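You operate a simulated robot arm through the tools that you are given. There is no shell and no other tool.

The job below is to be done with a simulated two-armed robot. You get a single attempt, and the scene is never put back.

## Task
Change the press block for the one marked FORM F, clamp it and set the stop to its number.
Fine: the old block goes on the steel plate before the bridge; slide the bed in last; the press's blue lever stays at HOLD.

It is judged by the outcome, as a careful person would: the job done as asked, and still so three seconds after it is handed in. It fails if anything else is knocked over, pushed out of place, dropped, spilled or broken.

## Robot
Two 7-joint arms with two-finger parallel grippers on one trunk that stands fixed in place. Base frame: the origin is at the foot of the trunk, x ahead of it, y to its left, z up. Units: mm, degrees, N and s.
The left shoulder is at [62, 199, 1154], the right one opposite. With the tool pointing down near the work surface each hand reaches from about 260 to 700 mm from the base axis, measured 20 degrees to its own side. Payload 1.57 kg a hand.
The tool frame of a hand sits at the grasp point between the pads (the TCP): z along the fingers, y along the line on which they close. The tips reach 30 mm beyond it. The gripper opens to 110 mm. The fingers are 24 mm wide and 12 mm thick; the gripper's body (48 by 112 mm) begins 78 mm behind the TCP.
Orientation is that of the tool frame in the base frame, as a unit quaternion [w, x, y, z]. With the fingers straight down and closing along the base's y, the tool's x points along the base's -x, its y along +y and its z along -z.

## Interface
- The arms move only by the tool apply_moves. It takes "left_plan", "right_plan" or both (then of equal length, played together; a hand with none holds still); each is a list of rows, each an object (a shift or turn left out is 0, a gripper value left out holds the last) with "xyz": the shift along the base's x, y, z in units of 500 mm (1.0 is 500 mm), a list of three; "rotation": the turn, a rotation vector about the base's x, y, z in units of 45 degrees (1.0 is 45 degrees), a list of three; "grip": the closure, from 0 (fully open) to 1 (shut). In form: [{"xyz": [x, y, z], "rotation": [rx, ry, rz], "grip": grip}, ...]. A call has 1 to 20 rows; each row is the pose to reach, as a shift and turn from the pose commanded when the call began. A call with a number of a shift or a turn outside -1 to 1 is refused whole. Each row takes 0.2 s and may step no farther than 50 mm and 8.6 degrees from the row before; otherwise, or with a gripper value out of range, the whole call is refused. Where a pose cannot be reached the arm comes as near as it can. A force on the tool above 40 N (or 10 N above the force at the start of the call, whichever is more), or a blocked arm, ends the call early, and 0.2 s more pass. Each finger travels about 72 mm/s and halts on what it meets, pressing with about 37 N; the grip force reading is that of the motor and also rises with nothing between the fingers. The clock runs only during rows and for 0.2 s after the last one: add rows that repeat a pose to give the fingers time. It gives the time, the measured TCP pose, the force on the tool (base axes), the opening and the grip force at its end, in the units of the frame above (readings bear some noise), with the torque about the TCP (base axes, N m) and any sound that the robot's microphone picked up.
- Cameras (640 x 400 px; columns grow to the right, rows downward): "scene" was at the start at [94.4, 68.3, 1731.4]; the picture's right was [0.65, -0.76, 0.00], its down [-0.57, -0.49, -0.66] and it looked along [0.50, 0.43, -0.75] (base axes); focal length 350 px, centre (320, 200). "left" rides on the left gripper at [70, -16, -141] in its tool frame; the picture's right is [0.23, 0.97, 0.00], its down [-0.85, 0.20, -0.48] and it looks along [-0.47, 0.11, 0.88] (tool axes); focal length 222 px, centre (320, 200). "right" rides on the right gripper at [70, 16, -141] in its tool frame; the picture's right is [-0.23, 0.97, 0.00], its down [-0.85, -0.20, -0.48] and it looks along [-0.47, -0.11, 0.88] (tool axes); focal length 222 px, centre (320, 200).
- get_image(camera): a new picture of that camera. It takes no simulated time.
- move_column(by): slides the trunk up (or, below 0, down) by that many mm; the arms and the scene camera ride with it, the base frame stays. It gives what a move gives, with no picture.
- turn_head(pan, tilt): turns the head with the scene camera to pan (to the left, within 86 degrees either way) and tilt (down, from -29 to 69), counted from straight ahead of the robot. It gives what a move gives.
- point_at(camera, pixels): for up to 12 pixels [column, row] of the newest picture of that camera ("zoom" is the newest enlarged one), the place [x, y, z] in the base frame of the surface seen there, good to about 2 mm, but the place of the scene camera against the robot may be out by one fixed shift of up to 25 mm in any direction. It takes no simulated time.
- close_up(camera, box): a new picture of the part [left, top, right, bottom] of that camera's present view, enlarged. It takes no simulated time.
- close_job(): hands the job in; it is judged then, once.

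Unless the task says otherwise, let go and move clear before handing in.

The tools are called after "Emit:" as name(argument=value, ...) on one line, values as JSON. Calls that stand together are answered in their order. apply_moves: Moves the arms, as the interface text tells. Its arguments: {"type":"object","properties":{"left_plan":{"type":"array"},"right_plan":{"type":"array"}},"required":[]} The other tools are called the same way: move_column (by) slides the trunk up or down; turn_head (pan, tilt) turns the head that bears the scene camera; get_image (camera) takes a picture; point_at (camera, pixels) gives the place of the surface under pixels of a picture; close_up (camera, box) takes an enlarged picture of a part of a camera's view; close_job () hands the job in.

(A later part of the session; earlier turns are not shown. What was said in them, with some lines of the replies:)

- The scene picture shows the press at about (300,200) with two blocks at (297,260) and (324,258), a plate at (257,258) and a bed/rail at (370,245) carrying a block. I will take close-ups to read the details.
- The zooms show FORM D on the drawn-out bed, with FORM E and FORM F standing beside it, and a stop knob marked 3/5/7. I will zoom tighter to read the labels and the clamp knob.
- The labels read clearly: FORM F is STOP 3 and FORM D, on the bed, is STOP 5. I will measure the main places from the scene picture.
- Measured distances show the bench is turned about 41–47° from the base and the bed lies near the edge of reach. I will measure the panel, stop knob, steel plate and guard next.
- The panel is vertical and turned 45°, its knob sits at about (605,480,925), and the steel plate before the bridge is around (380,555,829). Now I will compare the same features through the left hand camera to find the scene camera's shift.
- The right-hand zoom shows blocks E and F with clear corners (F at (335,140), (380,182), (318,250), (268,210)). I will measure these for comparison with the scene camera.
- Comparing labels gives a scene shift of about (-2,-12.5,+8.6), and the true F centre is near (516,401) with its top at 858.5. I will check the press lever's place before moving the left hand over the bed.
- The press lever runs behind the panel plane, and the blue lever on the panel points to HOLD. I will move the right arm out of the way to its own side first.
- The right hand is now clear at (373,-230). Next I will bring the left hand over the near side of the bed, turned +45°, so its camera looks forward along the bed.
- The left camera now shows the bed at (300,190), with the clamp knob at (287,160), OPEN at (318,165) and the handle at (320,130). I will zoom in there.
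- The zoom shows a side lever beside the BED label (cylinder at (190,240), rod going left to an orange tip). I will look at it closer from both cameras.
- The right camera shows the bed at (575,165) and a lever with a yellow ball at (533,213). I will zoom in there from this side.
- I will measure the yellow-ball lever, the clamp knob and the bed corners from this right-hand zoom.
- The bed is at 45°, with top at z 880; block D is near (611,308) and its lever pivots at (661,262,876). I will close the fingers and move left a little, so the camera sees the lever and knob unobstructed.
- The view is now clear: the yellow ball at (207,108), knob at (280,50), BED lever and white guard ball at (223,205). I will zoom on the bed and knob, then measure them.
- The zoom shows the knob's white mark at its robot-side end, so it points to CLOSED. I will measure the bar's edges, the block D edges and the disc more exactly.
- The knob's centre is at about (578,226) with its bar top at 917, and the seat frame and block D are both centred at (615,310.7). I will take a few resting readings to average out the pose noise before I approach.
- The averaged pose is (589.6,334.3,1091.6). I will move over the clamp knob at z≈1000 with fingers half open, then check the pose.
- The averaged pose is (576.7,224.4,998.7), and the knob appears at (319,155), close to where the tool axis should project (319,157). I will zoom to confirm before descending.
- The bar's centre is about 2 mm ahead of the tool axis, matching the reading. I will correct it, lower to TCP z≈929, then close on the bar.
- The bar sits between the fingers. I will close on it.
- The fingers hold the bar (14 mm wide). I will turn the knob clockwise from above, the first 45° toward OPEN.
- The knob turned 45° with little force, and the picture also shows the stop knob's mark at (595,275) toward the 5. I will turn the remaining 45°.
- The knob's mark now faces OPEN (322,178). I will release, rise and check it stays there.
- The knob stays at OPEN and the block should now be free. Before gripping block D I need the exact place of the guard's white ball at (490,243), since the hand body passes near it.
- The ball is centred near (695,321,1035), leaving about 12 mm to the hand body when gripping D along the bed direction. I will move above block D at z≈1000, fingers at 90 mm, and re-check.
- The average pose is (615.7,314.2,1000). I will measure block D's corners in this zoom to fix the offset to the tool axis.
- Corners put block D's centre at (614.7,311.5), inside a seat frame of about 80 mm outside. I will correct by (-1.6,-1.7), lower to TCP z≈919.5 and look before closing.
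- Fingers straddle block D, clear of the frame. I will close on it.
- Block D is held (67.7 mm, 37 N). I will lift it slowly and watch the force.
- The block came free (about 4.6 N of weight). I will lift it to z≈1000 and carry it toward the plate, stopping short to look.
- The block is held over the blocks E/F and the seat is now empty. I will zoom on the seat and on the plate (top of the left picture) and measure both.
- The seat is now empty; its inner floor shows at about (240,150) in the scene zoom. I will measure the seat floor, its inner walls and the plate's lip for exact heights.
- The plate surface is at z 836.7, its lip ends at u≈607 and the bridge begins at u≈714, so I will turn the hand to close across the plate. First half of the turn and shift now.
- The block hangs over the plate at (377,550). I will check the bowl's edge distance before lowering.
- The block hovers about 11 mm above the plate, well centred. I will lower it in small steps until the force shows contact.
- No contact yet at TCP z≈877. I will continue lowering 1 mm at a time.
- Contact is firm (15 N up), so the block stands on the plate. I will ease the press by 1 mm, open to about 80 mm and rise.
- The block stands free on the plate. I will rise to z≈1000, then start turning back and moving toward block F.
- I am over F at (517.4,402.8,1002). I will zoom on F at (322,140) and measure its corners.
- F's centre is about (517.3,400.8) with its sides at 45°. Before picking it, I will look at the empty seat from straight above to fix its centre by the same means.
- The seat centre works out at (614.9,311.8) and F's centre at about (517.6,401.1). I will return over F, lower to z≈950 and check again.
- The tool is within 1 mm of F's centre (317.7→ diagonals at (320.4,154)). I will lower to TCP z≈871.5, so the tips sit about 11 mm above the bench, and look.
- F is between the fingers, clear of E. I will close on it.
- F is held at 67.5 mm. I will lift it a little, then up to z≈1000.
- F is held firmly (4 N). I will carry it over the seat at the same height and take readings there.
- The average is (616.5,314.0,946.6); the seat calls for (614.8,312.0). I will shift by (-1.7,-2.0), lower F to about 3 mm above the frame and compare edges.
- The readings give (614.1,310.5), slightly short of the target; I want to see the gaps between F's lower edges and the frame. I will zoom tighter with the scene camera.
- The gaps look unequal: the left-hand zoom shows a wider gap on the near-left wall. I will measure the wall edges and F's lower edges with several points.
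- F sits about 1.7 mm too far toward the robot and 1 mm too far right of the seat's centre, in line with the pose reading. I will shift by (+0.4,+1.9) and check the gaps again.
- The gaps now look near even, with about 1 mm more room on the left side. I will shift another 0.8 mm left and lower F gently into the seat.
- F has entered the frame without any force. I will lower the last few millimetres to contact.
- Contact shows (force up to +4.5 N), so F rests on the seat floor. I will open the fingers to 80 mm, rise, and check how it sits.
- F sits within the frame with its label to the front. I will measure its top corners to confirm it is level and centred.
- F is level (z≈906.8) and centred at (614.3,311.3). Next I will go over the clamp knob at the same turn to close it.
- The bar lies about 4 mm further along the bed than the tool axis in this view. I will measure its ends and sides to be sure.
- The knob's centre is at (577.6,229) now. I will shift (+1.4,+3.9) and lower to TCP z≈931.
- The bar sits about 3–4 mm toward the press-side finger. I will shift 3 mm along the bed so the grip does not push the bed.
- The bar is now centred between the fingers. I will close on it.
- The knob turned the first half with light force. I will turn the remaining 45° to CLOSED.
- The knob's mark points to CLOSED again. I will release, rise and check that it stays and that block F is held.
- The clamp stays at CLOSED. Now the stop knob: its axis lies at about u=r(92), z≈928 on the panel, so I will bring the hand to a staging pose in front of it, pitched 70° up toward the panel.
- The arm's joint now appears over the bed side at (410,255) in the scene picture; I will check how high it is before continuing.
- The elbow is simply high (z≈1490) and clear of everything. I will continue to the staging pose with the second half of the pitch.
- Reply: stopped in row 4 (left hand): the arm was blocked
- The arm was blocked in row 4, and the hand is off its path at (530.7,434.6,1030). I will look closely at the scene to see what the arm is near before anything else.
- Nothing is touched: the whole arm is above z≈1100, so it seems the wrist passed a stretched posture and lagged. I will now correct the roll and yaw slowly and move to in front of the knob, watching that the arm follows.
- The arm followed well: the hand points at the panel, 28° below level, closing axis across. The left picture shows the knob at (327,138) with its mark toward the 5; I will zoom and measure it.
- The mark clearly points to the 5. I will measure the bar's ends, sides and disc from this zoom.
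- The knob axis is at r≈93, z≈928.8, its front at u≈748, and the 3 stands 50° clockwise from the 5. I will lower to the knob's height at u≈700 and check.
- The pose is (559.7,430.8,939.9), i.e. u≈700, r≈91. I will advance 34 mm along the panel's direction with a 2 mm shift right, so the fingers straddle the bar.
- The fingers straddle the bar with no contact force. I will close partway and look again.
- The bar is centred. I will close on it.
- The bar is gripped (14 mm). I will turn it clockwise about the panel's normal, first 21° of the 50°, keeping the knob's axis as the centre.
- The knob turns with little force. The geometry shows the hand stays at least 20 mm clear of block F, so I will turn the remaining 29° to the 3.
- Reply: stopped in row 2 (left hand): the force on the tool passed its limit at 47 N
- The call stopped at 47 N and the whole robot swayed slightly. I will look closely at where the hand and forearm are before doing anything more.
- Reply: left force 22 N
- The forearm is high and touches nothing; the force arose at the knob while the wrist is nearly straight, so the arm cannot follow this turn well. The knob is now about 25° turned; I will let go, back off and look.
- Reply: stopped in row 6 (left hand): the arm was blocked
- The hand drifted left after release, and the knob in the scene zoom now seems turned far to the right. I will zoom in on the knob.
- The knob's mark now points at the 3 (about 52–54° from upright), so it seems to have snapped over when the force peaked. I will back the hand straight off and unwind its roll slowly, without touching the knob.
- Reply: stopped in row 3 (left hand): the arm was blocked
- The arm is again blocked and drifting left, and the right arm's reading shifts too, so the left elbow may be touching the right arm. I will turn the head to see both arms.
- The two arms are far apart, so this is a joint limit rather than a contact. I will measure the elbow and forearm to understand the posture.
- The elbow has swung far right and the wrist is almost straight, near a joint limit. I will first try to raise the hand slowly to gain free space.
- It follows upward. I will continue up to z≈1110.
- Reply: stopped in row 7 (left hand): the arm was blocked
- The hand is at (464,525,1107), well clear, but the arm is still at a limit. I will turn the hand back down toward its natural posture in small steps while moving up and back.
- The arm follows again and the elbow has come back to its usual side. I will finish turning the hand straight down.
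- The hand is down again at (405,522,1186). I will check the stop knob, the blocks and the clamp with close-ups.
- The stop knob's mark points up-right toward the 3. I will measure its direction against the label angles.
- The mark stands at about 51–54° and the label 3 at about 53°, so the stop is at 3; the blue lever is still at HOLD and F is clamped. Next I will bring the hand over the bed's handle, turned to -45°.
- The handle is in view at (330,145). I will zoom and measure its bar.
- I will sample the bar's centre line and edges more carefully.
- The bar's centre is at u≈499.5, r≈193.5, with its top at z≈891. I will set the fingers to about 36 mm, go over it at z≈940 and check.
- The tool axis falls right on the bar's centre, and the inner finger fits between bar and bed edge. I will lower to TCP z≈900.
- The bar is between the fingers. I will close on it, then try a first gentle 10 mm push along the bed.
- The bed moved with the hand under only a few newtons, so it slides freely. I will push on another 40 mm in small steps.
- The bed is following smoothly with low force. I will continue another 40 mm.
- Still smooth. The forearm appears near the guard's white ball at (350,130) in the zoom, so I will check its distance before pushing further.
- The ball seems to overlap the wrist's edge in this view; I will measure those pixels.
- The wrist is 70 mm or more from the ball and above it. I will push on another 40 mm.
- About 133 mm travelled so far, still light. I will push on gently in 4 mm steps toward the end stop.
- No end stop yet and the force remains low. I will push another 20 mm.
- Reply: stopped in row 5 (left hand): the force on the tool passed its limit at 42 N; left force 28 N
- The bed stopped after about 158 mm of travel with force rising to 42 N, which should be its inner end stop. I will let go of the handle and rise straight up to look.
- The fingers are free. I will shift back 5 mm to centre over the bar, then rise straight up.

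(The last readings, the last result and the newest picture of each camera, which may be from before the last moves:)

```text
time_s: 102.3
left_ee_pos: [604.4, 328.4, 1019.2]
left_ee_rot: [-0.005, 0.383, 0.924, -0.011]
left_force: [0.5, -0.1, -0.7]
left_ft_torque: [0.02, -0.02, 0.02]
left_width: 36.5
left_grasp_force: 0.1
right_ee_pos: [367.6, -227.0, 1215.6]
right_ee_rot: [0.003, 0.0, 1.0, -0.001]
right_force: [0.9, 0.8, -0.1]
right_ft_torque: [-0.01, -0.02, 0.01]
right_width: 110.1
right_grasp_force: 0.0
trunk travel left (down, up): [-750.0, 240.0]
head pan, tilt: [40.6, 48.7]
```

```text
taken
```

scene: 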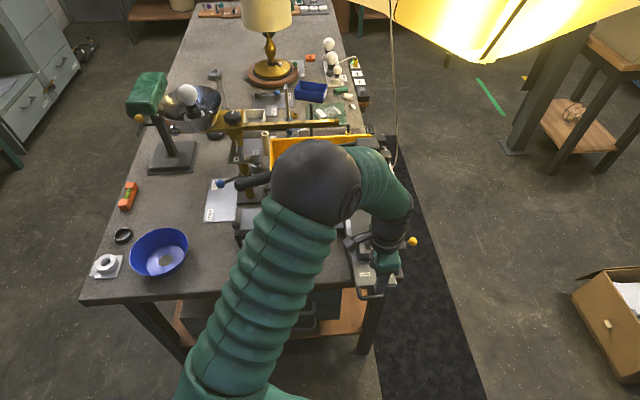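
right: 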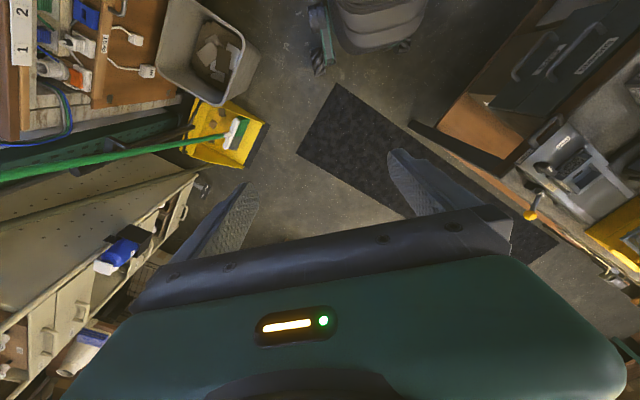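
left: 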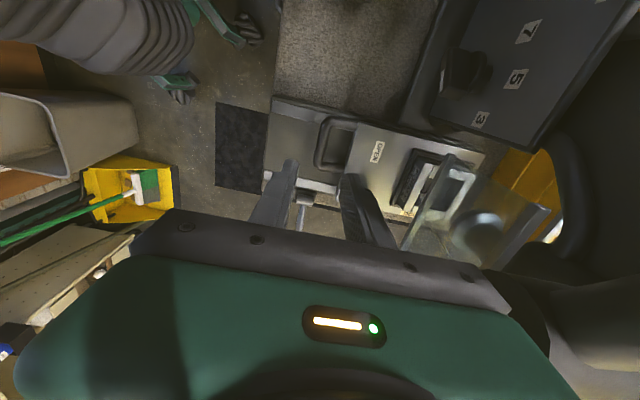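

The bed sits under the press and the hand is clear above. I will withdraw the left hand back and up to view the whole result.

Emit:
apply_moves(left_plan=[{"xyz": [-0.06, -0.03, 0.04], "grip": 0.5}, {"xyz": [-0.13, -0.05, 0.08], "grip": 0.5}, {"xyz": [-0.2, -0.06, 0.12], "grip": 0.5}, {"xyz": [-0.27, -0.03, 0.16], "grip": 0.5}, {"xyz": [-0.34, 0.02, 0.2], "grip": 0.5}, {"xyz": [-0.4, 0.07, 0.25], "grip": 0.5}, {"xyz": [-0.44, 0.13, 0.3], "grip": 0.5}, {"xyz": [-0.47, 0.2, 0.35], "grip": 0.5}, {"xyz": [-0.48, 0.26, 0.39], "grip": 0.5}])

Emit:
get_image(camera="scene")

Emit:
close_up(camera="scene", box=[300, 140, 430, 300])

Emit:
close_up(camera="scene", box=[290, 180, 345, 225])

```text
time_s: 104.3
left_ee_pos: [363.7, 461.3, 1213.4]
left_ee_rot: [-0.005, 0.383, 0.924, -0.012]
left_force: [0.4, 0.6, -0.4]
left_ft_torque: [0.01, -0.01, 0.03]
left_width: 55.1
left_grasp_force: 0.0
right_ee_pos: [369.1, -225.7, 1216.0]
right_ee_rot: [0.002, 0.0, 1.0, -0.001]
right_force: [-0.2, -0.2, 0.0]
right_ft_torque: [-0.03, -0.01, 0.05]
right_width: 110.1
right_grasp_force: 0.2
trunk travel left (down, up): [-750.0, 240.0]
head pan, tilt: [40.6, 48.7]
```

```text
taken
```

scene: 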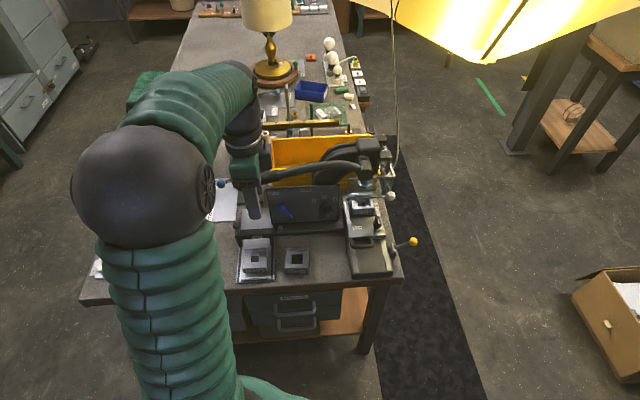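

```text
2.50 times, centred on (365, 220) of scene
```

zoom: 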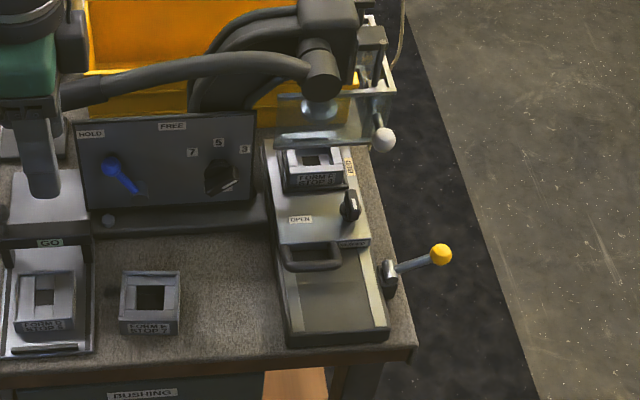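

```text
8.89 times, centred on (318, 202) of scene
```

zoom: 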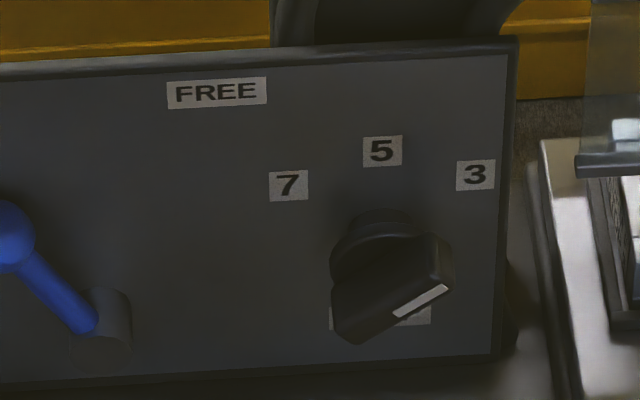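

The bed is under the press, the knob points to 3 and the blue lever is at HOLD. I will zoom in to see whether the bed is fully home beneath the ram.

Emit:
close_up(camera="scene", box=[340, 165, 400, 215])

Emit:
close_up(camera="scene", box=[335, 195, 405, 285])

Emit:
point_at(camera="zoom", pixels=[[320, 40], [255, 30], [335, 95], [390, 100], [235, 140], [420, 135], [300, 190], [330, 330], [245, 340], [440, 200], [310, 130], [350, 120]])

```text
8.00 times, centred on (370, 190) of scene
```

zoom: 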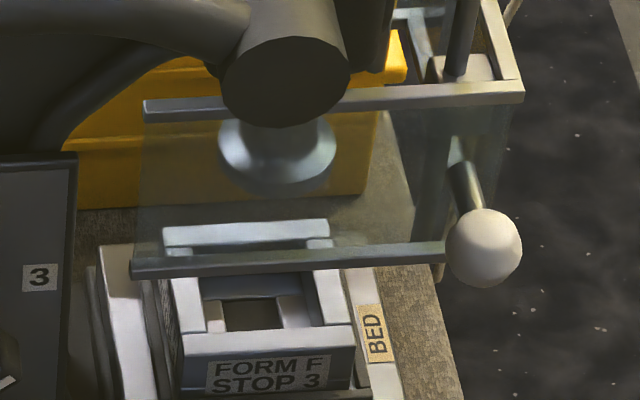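

```text
4.44 times, centred on (370, 240) of scene
```

zoom: 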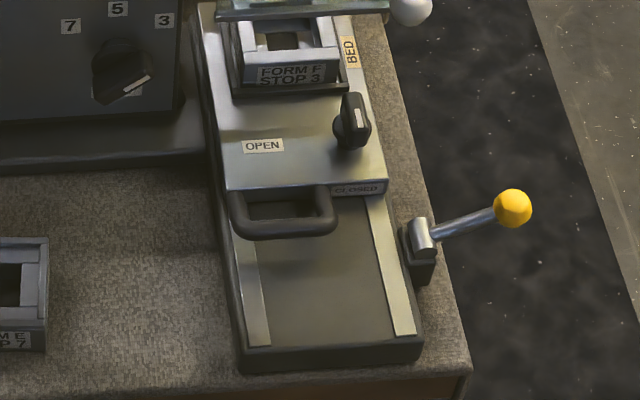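

```text
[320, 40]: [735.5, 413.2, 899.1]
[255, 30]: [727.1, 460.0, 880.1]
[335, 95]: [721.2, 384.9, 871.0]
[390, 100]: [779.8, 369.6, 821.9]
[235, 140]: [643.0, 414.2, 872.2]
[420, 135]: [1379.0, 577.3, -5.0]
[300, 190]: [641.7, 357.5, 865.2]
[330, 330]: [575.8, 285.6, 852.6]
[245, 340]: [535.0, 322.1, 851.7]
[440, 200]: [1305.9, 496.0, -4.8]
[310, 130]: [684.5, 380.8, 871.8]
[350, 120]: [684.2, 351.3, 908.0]
```

The bed's front edge has travelled about 158 mm to u≈696. I will measure the ram and F to see that they line up.

Emit:
close_up(camera="scene", box=[340, 165, 400, 215])

Emit:
point_at(camera="zoom", pixels=[[225, 150], [333, 140], [280, 175], [250, 165], [310, 165], [280, 155], [190, 345], [345, 340], [180, 232], [325, 228], [175, 290], [330, 290]])

```text
8.00 times, centred on (370, 190) of scene
```

zoom: 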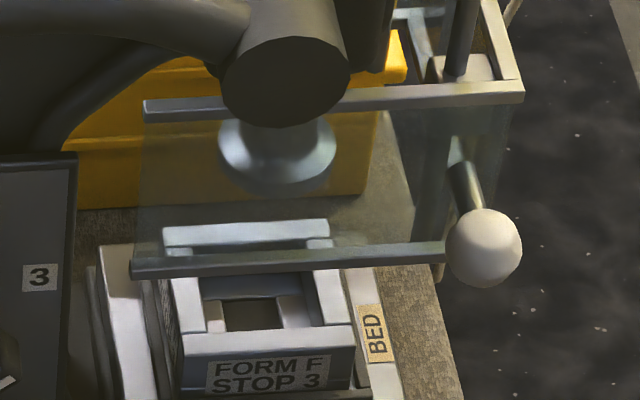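

```text
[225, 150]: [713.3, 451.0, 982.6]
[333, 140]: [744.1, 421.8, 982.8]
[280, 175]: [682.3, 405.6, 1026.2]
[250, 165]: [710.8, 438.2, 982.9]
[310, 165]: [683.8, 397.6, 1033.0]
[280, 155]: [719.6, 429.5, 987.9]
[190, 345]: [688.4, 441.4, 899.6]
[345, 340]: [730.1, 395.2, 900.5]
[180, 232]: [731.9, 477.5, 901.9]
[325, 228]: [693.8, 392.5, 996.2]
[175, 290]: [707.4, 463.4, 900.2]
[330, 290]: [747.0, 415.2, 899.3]
```

Ram centre (728.7,436.4) and F centre (731,436.4) coincide, so the bed is fully home. I will take a last look at the plate, the clamp and the stop knob from other views.

Emit:
close_up(camera="scene", box=[225, 190, 335, 295])

Emit:
get_image(camera="left")

Emit:
get_image(camera="right")

Emit:
close_up(camera="scene", box=[310, 195, 345, 222])

```text
3.81 times, centred on (280, 242) of scene
```

zoom: 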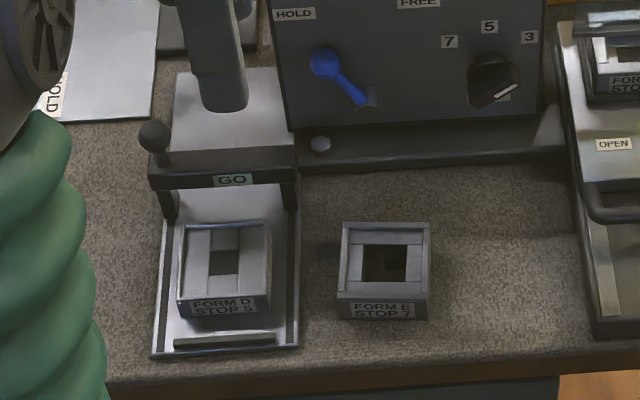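

```text
taken
```

left: 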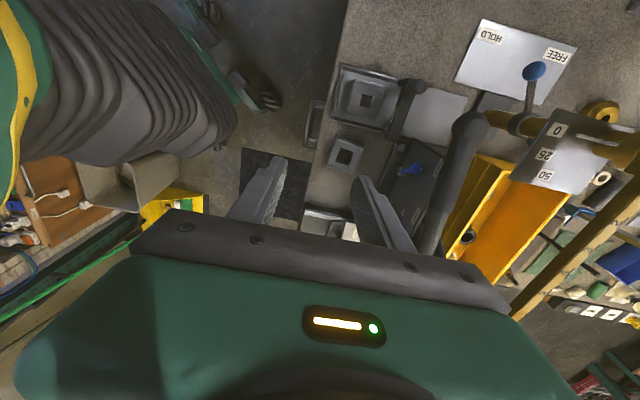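

```text
taken
```

right: 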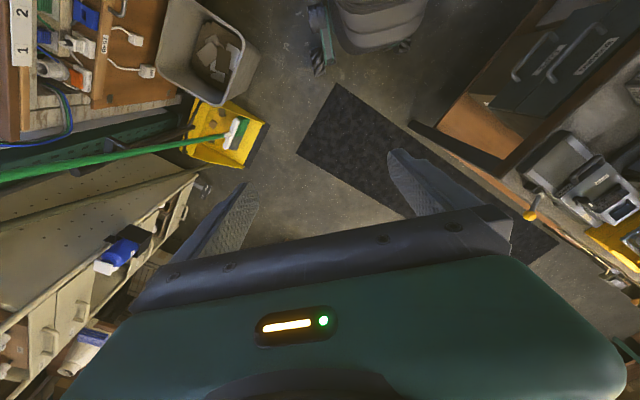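

```text
14.81 times, centred on (328, 208) of scene
```

zoom: 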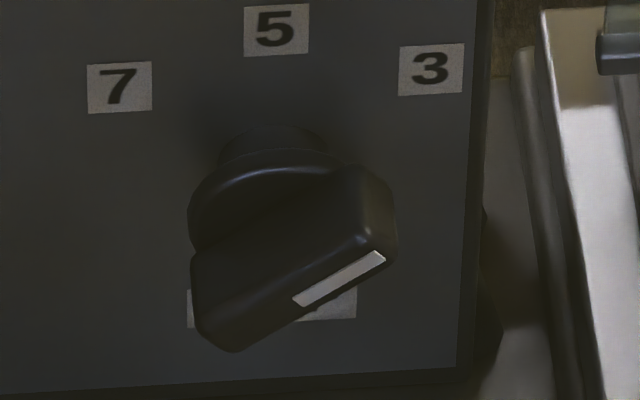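

All checks agree: FORM F is in the seat with the clamp at CLOSED, the stop mark (51°) lies on the 3 (about 53°), FORM D stands on the plate before the bridge, the bed is fully in, the blue lever is at HOLD and both hands are clear. I will hand the job in.

Emit:
close_job()

```text
The job is handed in.
```

The press block is changed and the job is handed in; the result of the judging has not come back.

- **Block:** FORM F is level in the seat, and the clamp knob points to CLOSED.
- **Old block:** FORM D stands on the steel plate before the bridge.
- **Stop:** the knob is set to 3. Its mark measured about 51°, with the label 3 at about 53°. The turn met 47 N partway and was cut short. When I let go, the hand drifted sideways close to the knob before I saw it standing at 3, so the hand may have brushed it there.
- **Bed:** I slid it in last. It stopped firmly after about 158 mm, with FORM F within about 2 mm of being centred under the ram.
- **Left as they were:** the press's blue lever is still at HOLD. I never touched FORM E or the yellow-ball lever beside the bed. The bed slid freely without moving that lever.

After setting the stop, the left arm reached a joint limit and drifted while backing off. I raised it clear and turned it back down; it touched nothing else that I could see. Both hands were clear when I handed in.
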